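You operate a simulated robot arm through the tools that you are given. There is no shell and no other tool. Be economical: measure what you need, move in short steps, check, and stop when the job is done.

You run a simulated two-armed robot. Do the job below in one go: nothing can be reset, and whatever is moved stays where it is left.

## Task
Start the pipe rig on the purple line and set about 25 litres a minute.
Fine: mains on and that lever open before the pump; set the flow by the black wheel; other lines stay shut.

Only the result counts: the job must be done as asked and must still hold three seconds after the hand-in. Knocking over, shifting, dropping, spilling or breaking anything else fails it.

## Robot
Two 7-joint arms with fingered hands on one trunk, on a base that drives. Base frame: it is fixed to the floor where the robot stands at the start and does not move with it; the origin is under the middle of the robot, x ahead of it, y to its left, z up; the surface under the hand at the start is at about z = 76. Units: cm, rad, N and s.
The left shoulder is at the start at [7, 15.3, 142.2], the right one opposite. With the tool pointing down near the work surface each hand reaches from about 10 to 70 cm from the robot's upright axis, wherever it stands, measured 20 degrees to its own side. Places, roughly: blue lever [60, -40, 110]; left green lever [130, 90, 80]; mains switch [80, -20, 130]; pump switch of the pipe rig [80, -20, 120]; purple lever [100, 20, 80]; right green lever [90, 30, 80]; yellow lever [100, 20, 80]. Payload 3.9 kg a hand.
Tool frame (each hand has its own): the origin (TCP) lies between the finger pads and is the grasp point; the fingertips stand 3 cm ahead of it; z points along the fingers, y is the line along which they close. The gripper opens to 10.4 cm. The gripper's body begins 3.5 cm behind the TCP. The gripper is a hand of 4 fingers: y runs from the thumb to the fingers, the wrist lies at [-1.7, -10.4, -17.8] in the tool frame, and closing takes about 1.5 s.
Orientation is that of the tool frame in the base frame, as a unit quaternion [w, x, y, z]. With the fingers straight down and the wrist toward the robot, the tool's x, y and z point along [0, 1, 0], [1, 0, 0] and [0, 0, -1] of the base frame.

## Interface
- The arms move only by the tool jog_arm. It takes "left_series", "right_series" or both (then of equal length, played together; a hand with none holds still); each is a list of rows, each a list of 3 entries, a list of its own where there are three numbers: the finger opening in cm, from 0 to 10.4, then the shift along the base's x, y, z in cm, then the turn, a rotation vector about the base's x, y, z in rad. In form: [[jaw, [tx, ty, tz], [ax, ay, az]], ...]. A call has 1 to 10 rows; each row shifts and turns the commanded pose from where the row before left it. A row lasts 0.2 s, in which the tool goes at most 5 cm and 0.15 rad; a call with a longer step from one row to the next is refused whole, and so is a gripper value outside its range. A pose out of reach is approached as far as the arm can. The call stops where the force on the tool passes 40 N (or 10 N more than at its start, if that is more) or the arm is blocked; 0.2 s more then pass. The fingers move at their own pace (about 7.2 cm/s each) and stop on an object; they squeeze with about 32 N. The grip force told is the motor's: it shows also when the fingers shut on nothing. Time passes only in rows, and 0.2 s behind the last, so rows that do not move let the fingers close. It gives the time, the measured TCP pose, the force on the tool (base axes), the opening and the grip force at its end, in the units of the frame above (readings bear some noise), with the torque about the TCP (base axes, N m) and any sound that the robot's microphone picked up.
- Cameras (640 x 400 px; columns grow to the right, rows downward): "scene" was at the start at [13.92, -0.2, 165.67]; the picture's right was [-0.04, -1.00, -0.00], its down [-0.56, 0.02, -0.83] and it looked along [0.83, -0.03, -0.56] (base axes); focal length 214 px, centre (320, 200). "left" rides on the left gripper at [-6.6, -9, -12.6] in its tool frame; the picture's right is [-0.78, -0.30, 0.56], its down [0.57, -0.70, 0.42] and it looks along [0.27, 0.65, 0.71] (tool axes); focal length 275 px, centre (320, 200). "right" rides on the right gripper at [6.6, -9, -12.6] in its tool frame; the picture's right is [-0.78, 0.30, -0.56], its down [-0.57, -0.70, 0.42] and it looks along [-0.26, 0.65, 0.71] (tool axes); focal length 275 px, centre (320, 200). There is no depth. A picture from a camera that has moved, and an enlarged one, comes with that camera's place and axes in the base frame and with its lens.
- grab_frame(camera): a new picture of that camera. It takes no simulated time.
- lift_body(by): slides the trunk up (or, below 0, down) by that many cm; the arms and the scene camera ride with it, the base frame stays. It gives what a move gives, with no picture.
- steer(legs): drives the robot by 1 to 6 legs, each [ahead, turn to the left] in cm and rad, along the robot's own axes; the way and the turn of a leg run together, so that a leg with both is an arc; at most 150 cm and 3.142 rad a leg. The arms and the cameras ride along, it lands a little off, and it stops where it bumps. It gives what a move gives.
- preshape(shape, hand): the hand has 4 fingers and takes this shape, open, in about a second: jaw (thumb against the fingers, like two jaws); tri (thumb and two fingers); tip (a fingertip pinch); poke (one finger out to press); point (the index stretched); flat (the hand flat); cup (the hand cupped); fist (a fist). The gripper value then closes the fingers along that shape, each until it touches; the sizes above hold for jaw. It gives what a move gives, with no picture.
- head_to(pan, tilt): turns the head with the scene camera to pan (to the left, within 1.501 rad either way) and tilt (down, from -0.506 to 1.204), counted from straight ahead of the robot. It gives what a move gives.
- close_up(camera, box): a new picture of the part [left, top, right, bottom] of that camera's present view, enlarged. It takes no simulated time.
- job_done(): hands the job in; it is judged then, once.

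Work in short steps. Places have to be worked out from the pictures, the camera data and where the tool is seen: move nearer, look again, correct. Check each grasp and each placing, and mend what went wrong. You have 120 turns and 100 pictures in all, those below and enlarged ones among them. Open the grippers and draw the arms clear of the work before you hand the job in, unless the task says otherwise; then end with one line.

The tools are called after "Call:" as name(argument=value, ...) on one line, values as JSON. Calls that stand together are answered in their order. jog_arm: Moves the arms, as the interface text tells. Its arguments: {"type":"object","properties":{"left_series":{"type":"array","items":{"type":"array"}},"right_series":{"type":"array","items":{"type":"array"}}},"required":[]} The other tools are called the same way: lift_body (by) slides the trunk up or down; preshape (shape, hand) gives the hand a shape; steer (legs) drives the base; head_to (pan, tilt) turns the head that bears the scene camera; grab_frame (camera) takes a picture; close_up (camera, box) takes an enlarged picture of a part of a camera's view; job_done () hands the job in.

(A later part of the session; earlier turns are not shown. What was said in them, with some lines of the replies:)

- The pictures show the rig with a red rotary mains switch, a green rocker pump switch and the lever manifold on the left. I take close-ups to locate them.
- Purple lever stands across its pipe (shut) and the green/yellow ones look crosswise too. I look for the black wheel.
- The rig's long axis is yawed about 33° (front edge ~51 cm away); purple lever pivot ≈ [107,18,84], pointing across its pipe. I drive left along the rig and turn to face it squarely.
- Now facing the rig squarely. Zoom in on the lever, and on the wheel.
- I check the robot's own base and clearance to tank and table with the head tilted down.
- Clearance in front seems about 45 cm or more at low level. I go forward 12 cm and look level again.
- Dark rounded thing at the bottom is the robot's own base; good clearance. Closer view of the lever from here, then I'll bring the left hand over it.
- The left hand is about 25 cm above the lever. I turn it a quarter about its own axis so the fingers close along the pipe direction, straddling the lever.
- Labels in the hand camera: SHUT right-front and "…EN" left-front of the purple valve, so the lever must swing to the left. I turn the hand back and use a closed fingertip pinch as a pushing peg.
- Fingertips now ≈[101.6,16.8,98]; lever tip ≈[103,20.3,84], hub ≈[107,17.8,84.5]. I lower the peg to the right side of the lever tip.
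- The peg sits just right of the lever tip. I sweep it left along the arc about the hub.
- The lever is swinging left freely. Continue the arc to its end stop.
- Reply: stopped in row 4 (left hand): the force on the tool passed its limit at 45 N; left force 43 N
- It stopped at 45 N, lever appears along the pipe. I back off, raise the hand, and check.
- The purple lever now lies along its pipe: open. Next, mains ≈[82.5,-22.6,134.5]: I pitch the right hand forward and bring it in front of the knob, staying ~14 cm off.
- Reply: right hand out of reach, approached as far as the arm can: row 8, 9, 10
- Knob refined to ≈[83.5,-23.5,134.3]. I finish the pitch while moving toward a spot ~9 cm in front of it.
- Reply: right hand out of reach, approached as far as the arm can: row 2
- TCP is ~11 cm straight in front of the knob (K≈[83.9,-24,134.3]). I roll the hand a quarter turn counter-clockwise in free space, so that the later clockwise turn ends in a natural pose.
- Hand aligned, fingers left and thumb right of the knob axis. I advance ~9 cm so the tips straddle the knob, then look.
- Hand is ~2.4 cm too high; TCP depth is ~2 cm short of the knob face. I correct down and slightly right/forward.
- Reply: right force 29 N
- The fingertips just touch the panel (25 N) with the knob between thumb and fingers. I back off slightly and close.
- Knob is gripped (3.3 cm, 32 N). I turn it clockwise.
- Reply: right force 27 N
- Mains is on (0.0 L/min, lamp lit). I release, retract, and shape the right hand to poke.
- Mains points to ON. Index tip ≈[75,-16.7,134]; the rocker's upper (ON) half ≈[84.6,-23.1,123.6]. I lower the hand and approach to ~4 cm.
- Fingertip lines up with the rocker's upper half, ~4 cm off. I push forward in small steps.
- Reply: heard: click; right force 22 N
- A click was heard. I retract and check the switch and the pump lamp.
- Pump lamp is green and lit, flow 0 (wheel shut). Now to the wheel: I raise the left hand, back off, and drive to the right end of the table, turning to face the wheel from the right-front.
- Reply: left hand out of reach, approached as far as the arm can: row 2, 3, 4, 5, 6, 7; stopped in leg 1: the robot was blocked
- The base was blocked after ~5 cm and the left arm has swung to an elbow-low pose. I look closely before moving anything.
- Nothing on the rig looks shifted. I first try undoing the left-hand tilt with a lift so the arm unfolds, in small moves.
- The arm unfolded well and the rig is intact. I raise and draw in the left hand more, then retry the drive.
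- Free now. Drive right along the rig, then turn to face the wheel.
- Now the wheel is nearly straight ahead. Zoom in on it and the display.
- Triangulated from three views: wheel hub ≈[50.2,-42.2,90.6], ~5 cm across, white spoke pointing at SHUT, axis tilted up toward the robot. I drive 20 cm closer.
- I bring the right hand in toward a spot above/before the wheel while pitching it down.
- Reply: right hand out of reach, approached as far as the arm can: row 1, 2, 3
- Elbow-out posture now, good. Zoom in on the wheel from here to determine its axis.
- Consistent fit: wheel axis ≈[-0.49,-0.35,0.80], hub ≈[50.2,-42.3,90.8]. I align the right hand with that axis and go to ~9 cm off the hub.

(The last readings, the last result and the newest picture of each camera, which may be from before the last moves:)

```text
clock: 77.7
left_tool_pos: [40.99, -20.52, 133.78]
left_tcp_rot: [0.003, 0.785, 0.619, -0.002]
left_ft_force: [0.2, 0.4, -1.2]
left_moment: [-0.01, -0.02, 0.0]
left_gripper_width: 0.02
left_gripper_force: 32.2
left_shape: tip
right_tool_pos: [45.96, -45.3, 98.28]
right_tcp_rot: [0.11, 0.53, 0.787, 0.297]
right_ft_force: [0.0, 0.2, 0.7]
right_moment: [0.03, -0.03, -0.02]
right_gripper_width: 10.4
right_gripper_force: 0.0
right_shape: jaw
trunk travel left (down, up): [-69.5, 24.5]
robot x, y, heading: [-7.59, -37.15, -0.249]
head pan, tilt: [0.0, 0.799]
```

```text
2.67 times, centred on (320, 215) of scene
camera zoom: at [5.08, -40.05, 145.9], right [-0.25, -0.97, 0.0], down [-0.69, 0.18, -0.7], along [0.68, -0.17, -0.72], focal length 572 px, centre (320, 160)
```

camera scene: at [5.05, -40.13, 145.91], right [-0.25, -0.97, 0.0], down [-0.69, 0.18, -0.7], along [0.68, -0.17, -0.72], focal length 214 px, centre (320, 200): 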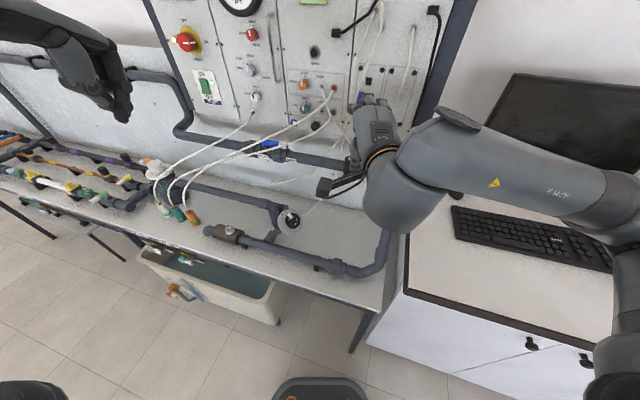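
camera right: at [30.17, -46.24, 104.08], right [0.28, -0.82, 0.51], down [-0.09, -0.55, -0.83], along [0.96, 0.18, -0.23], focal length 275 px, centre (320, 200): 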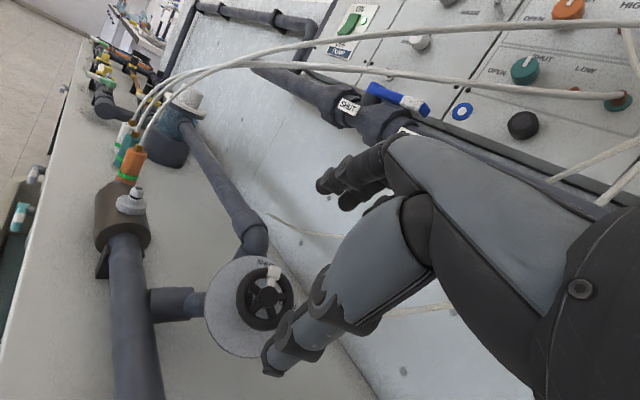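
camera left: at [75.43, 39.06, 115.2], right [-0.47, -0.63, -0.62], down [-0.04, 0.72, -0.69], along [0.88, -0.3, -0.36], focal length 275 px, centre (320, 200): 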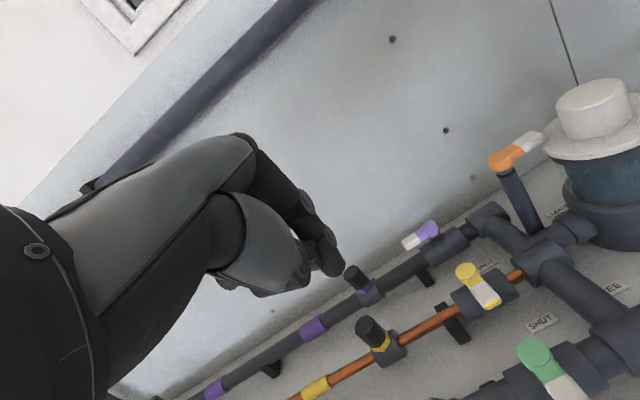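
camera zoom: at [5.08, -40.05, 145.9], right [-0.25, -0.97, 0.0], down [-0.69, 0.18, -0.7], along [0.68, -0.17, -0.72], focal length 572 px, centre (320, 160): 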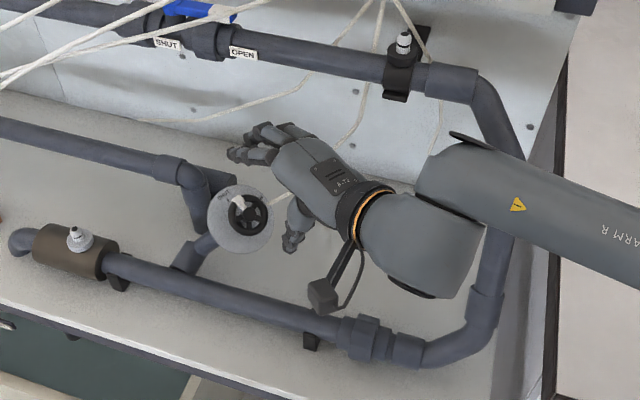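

Aligned. Fingers should straddle the wheel; I advance partway along the axis and check.

Call:
jog_arm(right_series=[[10.4, [1.2, 0.8, -2.2], [0, 0, 0]], [10.4, [1.0, 0.7, -2], [0, 0, 0]], [10.4, [0, 0, 0], [0, 0, 0]]])

Call:
grab_frame(camera="right")

Call:
close_up(camera="scene", box=[256, 170, 384, 250])

```text
clock: 78.5
left_tool_pos: [41.08, -20.53, 133.83]
left_tcp_rot: [0.003, 0.785, 0.619, -0.003]
left_ft_force: [0.0, -1.0, -0.1]
left_moment: [0.01, -0.04, 0.01]
left_gripper_width: 0.0
left_gripper_force: 31.9
left_shape: tip
right_tool_pos: [48.11, -43.89, 94.35]
right_tcp_rot: [0.109, 0.529, 0.787, 0.297]
right_ft_force: [-0.4, 0.6, -0.6]
right_moment: [-0.04, 0.01, 0.01]
right_gripper_width: 10.38
right_gripper_force: 0.2
right_shape: jaw
trunk travel left (down, up): [-69.5, 24.5]
robot x, y, heading: [-7.66, -37.13, -0.247]
head pan, tilt: [0.0, 0.799]
```

```text
35 pictures are left
camera right: at [32.31, -44.84, 100.06], right [0.28, -0.82, 0.51], down [-0.09, -0.55, -0.83], along [0.96, 0.18, -0.23], focal length 275 px, centre (320, 200)
```

right: 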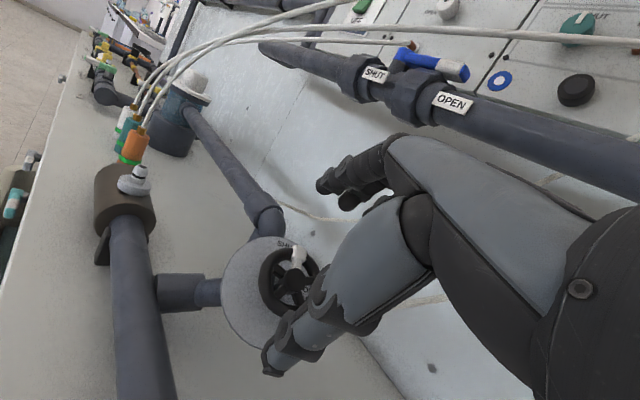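

```text
5.00 times, centred on (320, 210) of scene
camera zoom: at [5.06, -40.13, 145.91], right [-0.25, -0.97, 0.0], down [-0.69, 0.18, -0.7], along [0.68, -0.17, -0.72], focal length 1072 px, centre (320, 150)
```

zoom: 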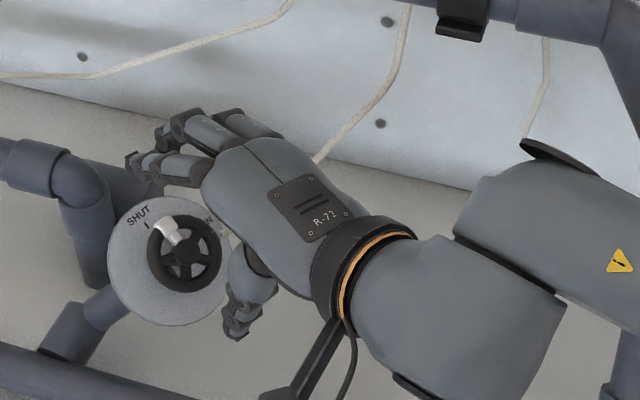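

TCP line runs through the hub, ~4.4 cm away. I advance 2.9 cm and close on the rim.

Call:
jog_arm(right_series=[[10.4, [0.7, 0.5, -1.15], [0, 0, 0]], [10.4, [0.7, 0.5, -1.15], [0, 0, 0]], [10.4, [0, 0, 0], [0, 0, 0]], [5, [0, 0, 0], [0, 0, 0]], [0, [0, 0, 0], [0, 0, 0]], [0, [0, 0, 0], [0, 0, 0]], [0, [0, 0, 0], [0, 0, 0]], [0, [0, 0, 0], [0, 0, 0]], [0, [0, 0, 0], [0, 0, 0]]])

Call:
grab_frame(camera="right")

Call:
close_up(camera="scene", box=[256, 180, 352, 240])

```text
clock: 80.5
left_tool_pos: [40.8, -20.51, 133.94]
left_tcp_rot: [0.004, 0.785, 0.619, -0.002]
left_ft_force: [-0.4, -0.4, -0.5]
left_moment: [0.0, 0.02, -0.07]
left_gripper_width: 0.0
left_gripper_force: 32.0
left_shape: tip
right_tool_pos: [49.55, -42.92, 92.22]
right_tcp_rot: [0.11, 0.529, 0.787, 0.299]
right_ft_force: [-3.5, -0.3, 6.4]
right_moment: [0.11, -0.32, -0.01]
right_gripper_width: 3.1
right_gripper_force: 32.4
right_shape: jaw
trunk travel left (down, up): [-69.5, 24.5]
robot x, y, heading: [-7.5, -37.52, -0.246]
head pan, tilt: [0.0, 0.799]
```

```text
33 pictures are left
camera right: at [33.67, -43.8, 97.92], right [0.28, -0.82, 0.51], down [-0.09, -0.55, -0.83], along [0.96, 0.18, -0.23], focal length 275 px, centre (320, 200)
```

right: 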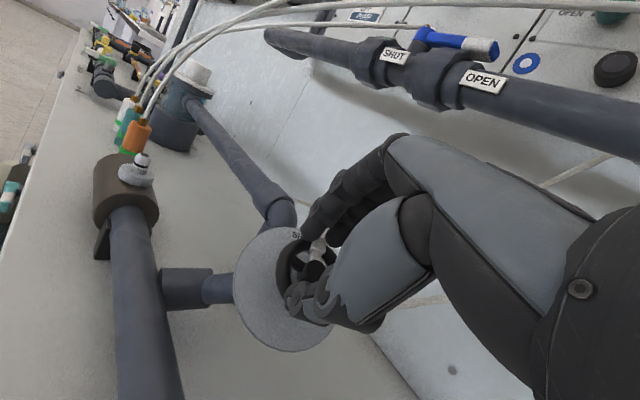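

```text
6.67 times, centred on (304, 210) of scene
camera zoom: at [4.92, -40.08, 145.92], right [-0.25, -0.97, 0.0], down [-0.69, 0.18, -0.7], along [0.68, -0.17, -0.72], focal length 1430 px, centre (427, 133)
```

zoom: 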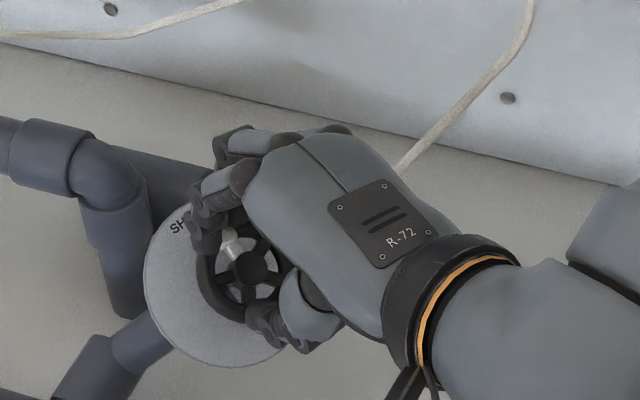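

The wheel is gripped. I try a small clockwise turn (toward OPEN over the top) and watch torque.

Call:
jog_arm(right_series=[[0, [0, 0, 0], [0.0735, 0.0525, -0.12]], [0, [0, 0, 0], [0.0735, 0.0525, -0.12]], [0, [0, 0, 0], [0, 0, 0]]])

Call:
grab_frame(camera="scene")

Call:
close_up(camera="scene", box=[256, 180, 352, 240])

```text
clock: 81.3
left_tool_pos: [40.94, -20.63, 133.84]
left_tcp_rot: [0.002, 0.785, 0.619, -0.003]
left_ft_force: [1.0, 0.1, 0.1]
left_moment: [0.0, 0.0, -0.01]
left_gripper_width: 0.01
left_gripper_force: 31.6
left_shape: tip
right_tool_pos: [49.65, -43.14, 92.26]
right_tcp_rot: [0.065, 0.641, 0.697, 0.314]
right_ft_force: [5.7, 1.8, 16.9]
right_moment: [0.05, -0.69, 0.05]
right_gripper_width: 2.5
right_gripper_force: 32.2
right_shape: jaw
trunk travel left (down, up): [-69.5, 24.5]
robot x, y, heading: [-7.42, -36.84, -0.251]
head pan, tilt: [0.0, 0.799]
```

```text
31 pictures are left
camera scene: at [4.98, -40.15, 145.93], right [-0.25, -0.97, 0.0], down [-0.69, 0.18, -0.7], along [0.68, -0.17, -0.72], focal length 214 px, centre (320, 200)
```

scene: 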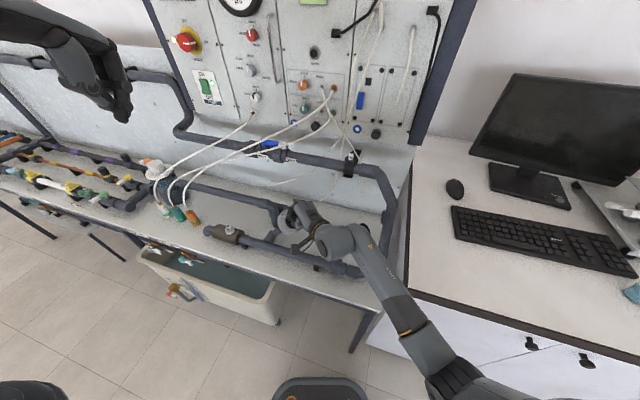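

```text
6.67 times, centred on (304, 210) of scene
camera zoom: at [4.98, -40.15, 145.93], right [-0.25, -0.97, 0.0], down [-0.69, 0.18, -0.7], along [0.68, -0.17, -0.72], focal length 1430 px, centre (427, 133)
```

zoom: 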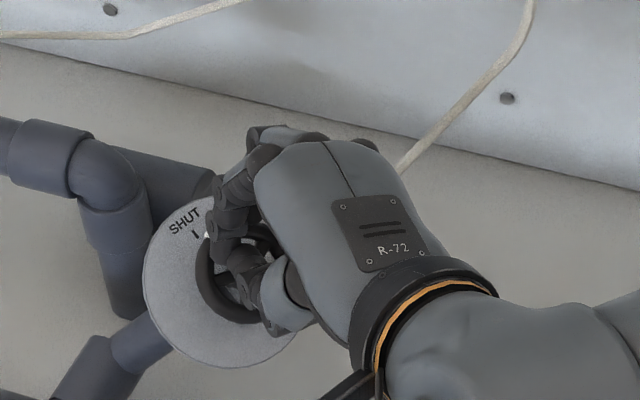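

The white spoke stayed at the SHUT mark: fingers slid, so clockwise is blocked. I re-aim the head to see both display and wheel, and turn counter-clockwise.

Call:
head_to(pan=0.35, tilt=0.55)

Call:
jog_arm(right_series=[[0, [0, 0, 0], [-0.0735, -0.0525, 0.12]], [0, [-0.1, 0.2, 0], [-0.0735, -0.0525, 0.12]], [0, [0, 0, 0], [-0.0735, -0.0525, 0.12]], [0, [0, 0, 0], [-0.0735, -0.0525, 0.12]], [0, [0, 0, 0], [-0.0735, -0.0525, 0.12]], [0, [0, 0, 0], [-0.0735, -0.0525, 0.12]]])

Call:
grab_frame(camera="scene")

```text
clock: 82.1
left_tool_pos: [40.89, -20.53, 133.96]
left_tcp_rot: [0.004, 0.786, 0.619, -0.001]
left_ft_force: [0.1, -0.1, -0.1]
left_moment: [0.01, 0.0, 0.01]
left_gripper_width: 0.0
left_gripper_force: 31.9
left_shape: tip
right_tool_pos: [49.6, -43.21, 92.3]
right_tcp_rot: [0.066, 0.641, 0.698, 0.314]
right_ft_force: [4.8, -2.6, 20.6]
right_moment: [0.02, -0.82, -0.09]
right_gripper_width: 2.52
right_gripper_force: 32.1
right_shape: jaw
trunk travel left (down, up): [-69.5, 24.5]
robot x, y, heading: [-7.33, -37.03, -0.248]
head pan, tilt: [0.351, 0.55]
```

```text
clock: 83.5
left_tool_pos: [40.97, -20.4, 133.74]
left_tcp_rot: [0.003, 0.785, 0.619, -0.002]
left_ft_force: [-0.5, -0.9, -0.4]
left_moment: [0.0, 0.01, -0.02]
left_gripper_width: 0.0
left_gripper_force: 32.7
left_shape: tip
right_tool_pos: [49.65, -42.9, 92.07]
right_tcp_rot: [0.193, 0.274, 0.908, 0.251]
right_ft_force: [4.4, 3.4, 9.2]
right_moment: [0.17, -0.27, 0.02]
right_gripper_width: 2.32
right_gripper_force: 32.1
right_shape: jaw
trunk travel left (down, up): [-69.5, 24.5]
robot x, y, heading: [-7.6, -37.19, -0.247]
head pan, tilt: [0.351, 0.55]
```

```text
29 pictures are left
camera scene: at [6.22, -37.03, 148.04], right [0.1, -0.99, 0.0], down [-0.52, -0.05, -0.85], along [0.85, 0.09, -0.52], focal length 214 px, centre (320, 200)
```

scene: 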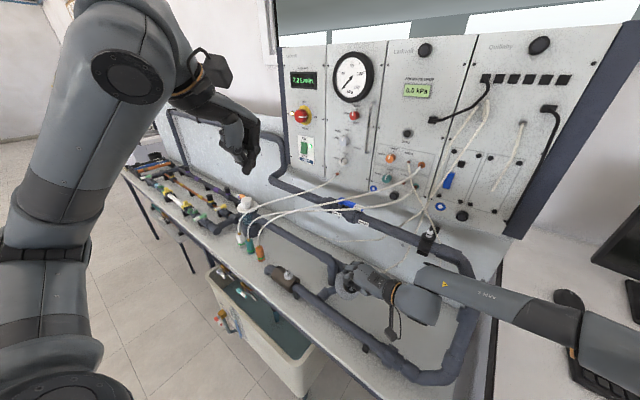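

The display now shows a flow, so counter-clockwise opens. I zoom on the display and wheel.

Call:
close_up(camera="scene", box=[280, 60, 344, 100])

Call:
close_up(camera="scene", box=[310, 245, 406, 305])

```text
10.00 times, centred on (312, 80) of scene
camera zoom: at [6.22, -37.03, 148.04], right [0.1, -0.99, 0.0], down [-0.52, -0.05, -0.85], along [0.85, 0.09, -0.52], focal length 2145 px, centre (400, 1400)
```

zoom: 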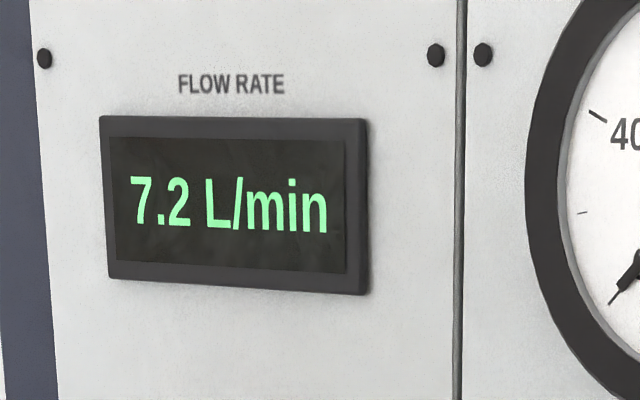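

```text
6.67 times, centred on (358, 275) of scene
camera zoom: at [6.22, -37.03, 148.04], right [0.1, -0.99, 0.0], down [-0.52, -0.05, -0.85], along [0.85, 0.09, -0.52], focal length 1430 px, centre (67, -300)
```

zoom: 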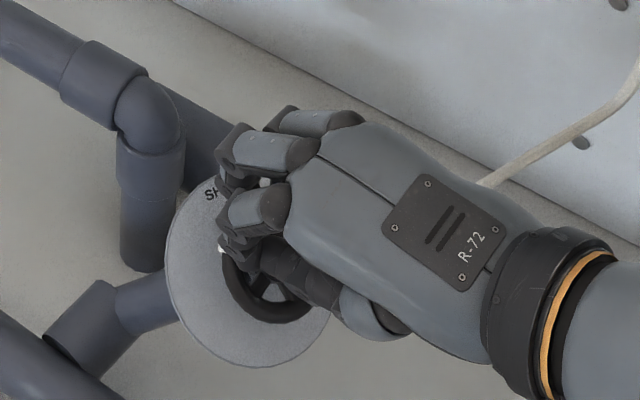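

7.2 L/min. I continue counter-clockwise by 0.6 rad.

Call:
jog_arm(right_series=[[0, [0, 0, 0], [-0.0735, -0.0525, 0.12]], [0, [0, 0, 0], [-0.0735, -0.0525, 0.12]], [0, [0, 0, 0], [-0.0735, -0.0525, 0.12]], [0, [0, 0, 0], [-0.0735, -0.0525, 0.12]], [0, [0, 0, 0], [0, 0, 0]]])

Call:
close_up(camera="scene", box=[240, 60, 464, 340])

```text
clock: 84.7
left_tool_pos: [40.85, -20.43, 133.8]
left_tcp_rot: [0.003, 0.785, 0.619, -0.003]
left_ft_force: [-0.4, -0.7, 0.5]
left_moment: [-0.01, -0.01, 0.04]
left_gripper_width: 0.0
left_gripper_force: 31.6
left_shape: tip
right_tool_pos: [49.43, -42.83, 92.1]
right_tcp_rot: [0.258, -0.008, 0.949, 0.181]
right_ft_force: [-1.7, 5.1, 6.8]
right_moment: [0.16, -0.06, 0.08]
right_gripper_width: 2.23
right_gripper_force: 32.2
right_shape: jaw
trunk travel left (down, up): [-69.5, 24.5]
robot x, y, heading: [-7.32, -36.76, -0.251]
head pan, tilt: [0.351, 0.55]
```

```text
1.43 times, centred on (352, 200) of scene
camera zoom: at [6.11, -37.08, 148.05], right [0.1, -0.99, 0.0], down [-0.52, -0.05, -0.85], along [0.85, 0.09, -0.52], focal length 306 px, centre (274, 200)
```

zoom: 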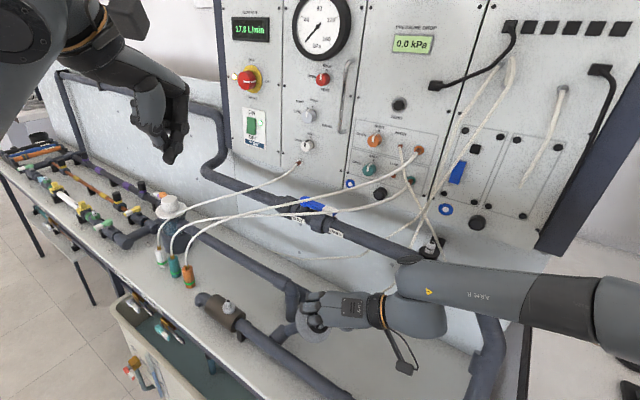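

About 17–18 L/min now (~10 per 0.6 rad). I turn another ~0.42 rad.

Call:
jog_arm(right_series=[[0, [0, 0, 0], [-0.0735, -0.0525, 0.12]], [0, [0, 0, 0], [-0.0735, -0.0525, 0.12]], [0, [0, 0, 0], [-0.058, -0.042, 0.095]], [0, [0, 0, 0], [0, 0, 0]], [0, [0, 0, 0], [0, 0, 0]]])

Call:
close_up(camera="scene", box=[280, 60, 344, 100])

```text
clock: 85.9
left_tool_pos: [40.9, -20.4, 133.81]
left_tcp_rot: [0.003, 0.785, 0.619, -0.002]
left_ft_force: [-0.6, 0.6, 0.4]
left_moment: [-0.03, -0.01, 0.02]
left_gripper_width: 0.02
left_gripper_force: 32.0
left_shape: tip
right_tool_pos: [49.42, -42.88, 92.08]
right_tcp_rot: [0.291, -0.205, 0.926, 0.124]
right_ft_force: [-2.2, 6.2, 4.5]
right_moment: [0.15, 0.03, 0.09]
right_gripper_width: 2.22
right_gripper_force: 32.5
right_shape: jaw
trunk travel left (down, up): [-69.5, 24.5]
robot x, y, heading: [-7.8, -36.78, -0.251]
head pan, tilt: [0.351, 0.55]
```

```text
10.00 times, centred on (312, 80) of scene
camera zoom: at [6.11, -37.03, 148.05], right [0.1, -0.99, 0.0], down [-0.52, -0.05, -0.85], along [0.85, 0.09, -0.52], focal length 2145 px, centre (400, 1400)
```

zoom: 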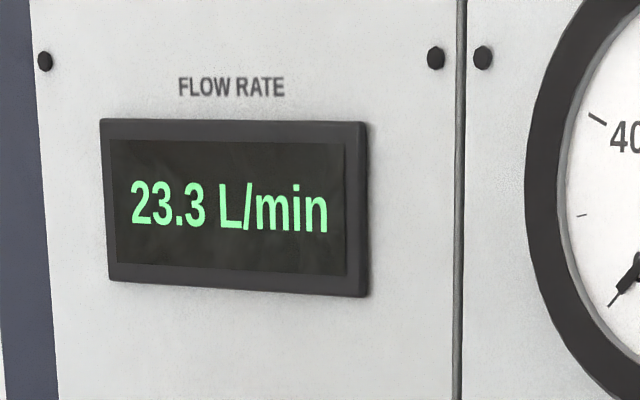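

23.3 L/min. A further 0.1 rad.

Call:
jog_arm(right_series=[[0, [0, 0, 0], [-0.052, -0.037, 0.085]], [0, [0, 0, 0], [0, 0, 0]], [0, [0, 0, 0], [0, 0, 0]], [0, [0, 0, 0], [0, 0, 0]], [0, [0, 0, 0], [0, 0, 0]]])

Call:
close_up(camera="scene", box=[280, 60, 344, 100])

```text
clock: 87.1
left_tool_pos: [40.89, -20.43, 133.81]
left_tcp_rot: [0.003, 0.786, 0.619, -0.002]
left_ft_force: [0.2, 0.1, 0.0]
left_moment: [0.02, 0.0, -0.01]
left_gripper_width: 0.0
left_gripper_force: 32.0
left_shape: tip
right_tool_pos: [49.41, -43.01, 92.1]
right_tcp_rot: [0.297, -0.253, 0.914, 0.108]
right_ft_force: [-3.9, 7.2, 4.0]
right_moment: [0.18, 0.06, 0.11]
right_gripper_width: 2.23
right_gripper_force: 32.2
right_shape: jaw
trunk travel left (down, up): [-69.5, 24.5]
robot x, y, heading: [-7.87, -37.07, -0.249]
head pan, tilt: [0.351, 0.55]
```

```text
10.00 times, centred on (312, 80) of scene
camera zoom: at [6.09, -37.03, 148.05], right [0.1, -0.99, 0.0], down [-0.52, -0.05, -0.85], along [0.85, 0.09, -0.52], focal length 2145 px, centre (400, 1400)
```

zoom: 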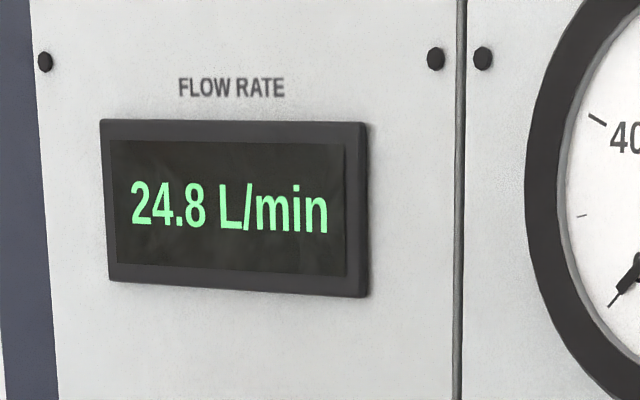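

24.8 L/min. I release gently and withdraw along the wheel's axis.

Call:
jog_arm(right_series=[[5, [0, 0, 0], [0, 0, 0]], [10.4, [0, 0, 0], [0, 0, 0]], [10.4, [0, 0, 0], [0, 0, 0]], [10.4, [0, 0, 0], [0, 0, 0]], [10.4, [0, 0, 0], [0, 0, 0]], [10.4, [-0.75, -0.5, 1.2], [0, 0, 0]], [10.4, [-0.75, -0.5, 1.2], [0, 0, 0]], [10.4, [-1.5, -1, 2.4], [0, 0, 0]], [10.4, [-1.5, -1, 2.4], [0, 0, 0]], [10.4, [-1.5, -1, 3.5], [0, 0, 0]]])

Call:
close_up(camera="scene", box=[280, 60, 344, 100])

Call:
grab_frame(camera="scene")

```text
clock: 89.3
left_tool_pos: [40.83, -20.53, 133.8]
left_tcp_rot: [0.004, 0.785, 0.619, -0.002]
left_ft_force: [-0.2, -1.3, 0.5]
left_moment: [-0.03, -0.02, 0.01]
left_gripper_width: 0.01
left_gripper_force: 31.8
left_shape: tip
right_tool_pos: [43.25, -46.9, 102.67]
right_tcp_rot: [0.298, -0.253, 0.914, 0.108]
right_ft_force: [-0.2, 0.0, 0.2]
right_moment: [-0.03, 0.03, -0.03]
right_gripper_width: 10.39
right_gripper_force: 0.1
right_shape: jaw
trunk travel left (down, up): [-69.5, 24.5]
robot x, y, heading: [-7.46, -37.28, -0.253]
head pan, tilt: [0.351, 0.55]
```

```text
10.00 times, centred on (312, 80) of scene
camera zoom: at [6.01, -37.2, 148.06], right [0.1, -0.99, 0.0], down [-0.52, -0.05, -0.85], along [0.85, 0.09, -0.52], focal length 2145 px, centre (400, 1400)
```

zoom: 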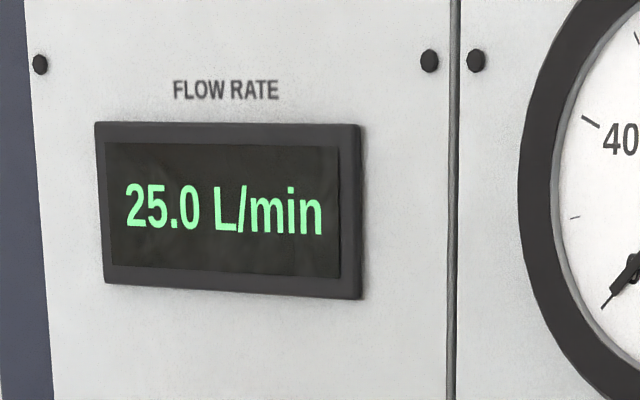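

```text
22 pictures are left
camera scene: at [6.01, -37.2, 148.06], right [0.1, -0.99, 0.0], down [-0.52, -0.05, -0.85], along [0.85, 0.09, -0.52], focal length 214 px, centre (320, 200)
```

scene: 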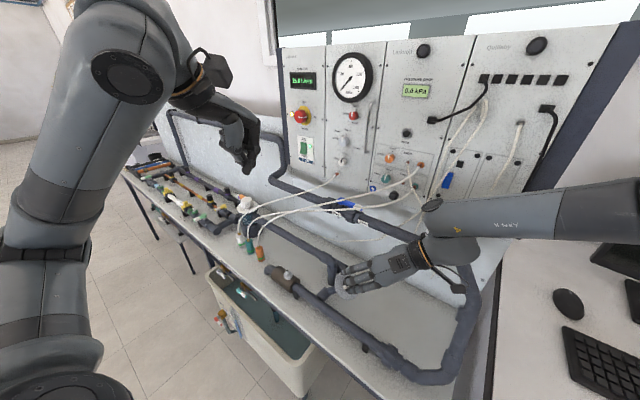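

25.0 L/min with the hand off. I lift the right hand clear, open the left, back the base off a little, and do a last check.

Call:
jog_arm(right_series=[[10.4, [-0.5, -0.5, 4], [0, 0, 0]], [10.4, [-0.5, -0.5, 4], [0, 0, 0]], [10.4, [-0.5, -0.5, 4], [0, 0, 0]], [10.4, [-0.5, -0.5, 4], [0, 0, 0]], [10.4, [-0.5, -0.5, 4], [0, 0, 0]]], left_series=[[10.4, [0, 0, 0], [0, 0, 0]], [10.4, [0, 0, 0], [0, 0, 0]], [10.4, [0, 0, 0], [0, 0, 0]], [10.4, [0, 0, 0], [0, 0, 0]], [10.4, [0, 0, 0], [0, 0, 0]]])

Call:
steer(legs=[[-20, 0]])

Call:
grab_frame(camera="scene")

Call:
close_up(camera="scene", box=[120, 140, 280, 240])

Call:
close_up(camera="scene", box=[270, 60, 398, 140])

```text
clock: 90.5
left_tool_pos: [40.84, -20.39, 133.88]
left_tcp_rot: [0.003, 0.785, 0.619, -0.002]
left_ft_force: [-0.9, 0.1, -0.2]
left_moment: [0.0, 0.0, 0.01]
left_gripper_width: 10.36
left_gripper_force: 0.0
left_shape: tip
right_tool_pos: [40.68, -49.17, 122.88]
right_tcp_rot: [0.297, -0.253, 0.915, 0.108]
right_ft_force: [-0.1, -0.1, 0.5]
right_moment: [0.03, -0.03, 0.03]
right_gripper_width: 10.38
right_gripper_force: 0.0
right_shape: jaw
trunk travel left (down, up): [-69.5, 24.5]
robot x, y, heading: [-7.5, -36.83, -0.251]
head pan, tilt: [0.351, 0.55]
```

```text
clock: 92.1
left_tool_pos: [21.91, -15.66, 133.56]
left_tcp_rot: [0.001, 0.785, 0.62, -0.003]
left_ft_force: [0.2, -0.2, -1.1]
left_moment: [0.02, 0.04, 0.03]
left_gripper_width: 10.38
left_gripper_force: 0.1
left_shape: tip
right_tool_pos: [21.81, -44.41, 122.66]
right_tcp_rot: [0.295, -0.254, 0.915, 0.108]
right_ft_force: [-0.2, -0.9, -0.5]
right_moment: [-0.04, -0.02, 0.02]
right_gripper_width: 10.35
right_gripper_force: 0.1
right_shape: jaw
trunk travel left (down, up): [-69.5, 24.5]
robot x, y, heading: [-27.08, -31.95, -0.251]
head pan, tilt: [0.351, 0.55]
```

```text
21 pictures are left
camera scene: at [-12.83, -32.31, 148.0], right [0.1, -1.0, 0.0], down [-0.52, -0.05, -0.85], along [0.85, 0.08, -0.52], focal length 214 px, centre (320, 200)
```

scene: 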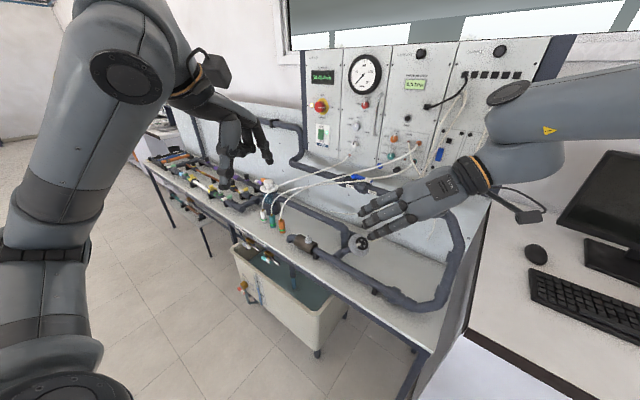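

```text
4.00 times, centred on (200, 190) of scene
camera zoom: at [-12.83, -32.31, 148.0], right [0.1, -1.0, 0.0], down [-0.52, -0.05, -0.85], along [0.85, 0.08, -0.52], focal length 858 px, centre (800, 240)
```

zoom: 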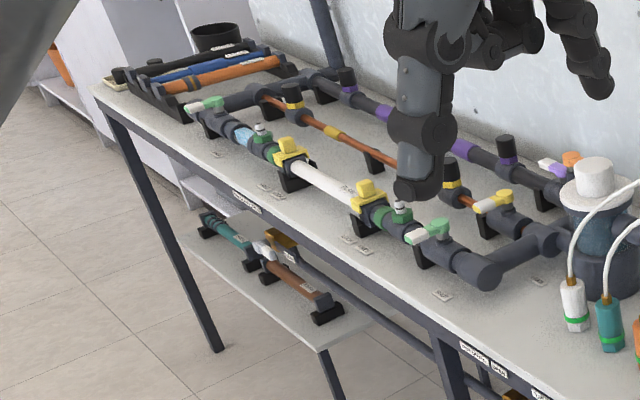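

```text
5.00 times, centred on (334, 100) of scene
camera zoom: at [-12.83, -32.31, 148.0], right [0.1, -1.0, 0.0], down [-0.52, -0.05, -0.85], along [0.85, 0.08, -0.52], focal length 1072 px, centre (250, 700)
```

zoom: 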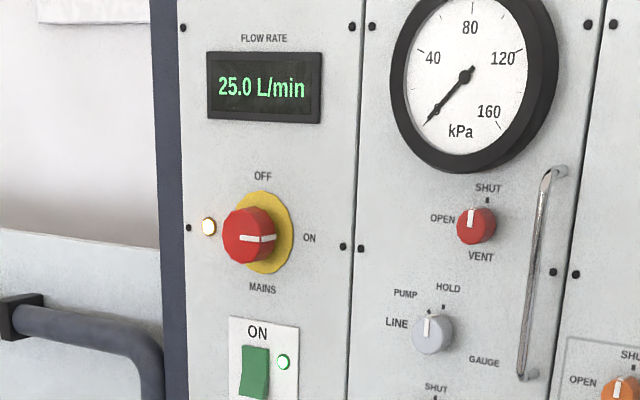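

The flow holds at 25.0 L/min with mains and pump on. The purple lever lies along its pipe, the green and yellow levers still stand across theirs, and both arms are clear, so I hand in.

Call:
job_done()

```text
The job is handed in.
```

The pipe rig is running on the purple line at 25.0 L/min: I opened the purple lever and switched the mains on before starting the pump, then set the flow by the black wheel; the yellow and green lines stay shut.
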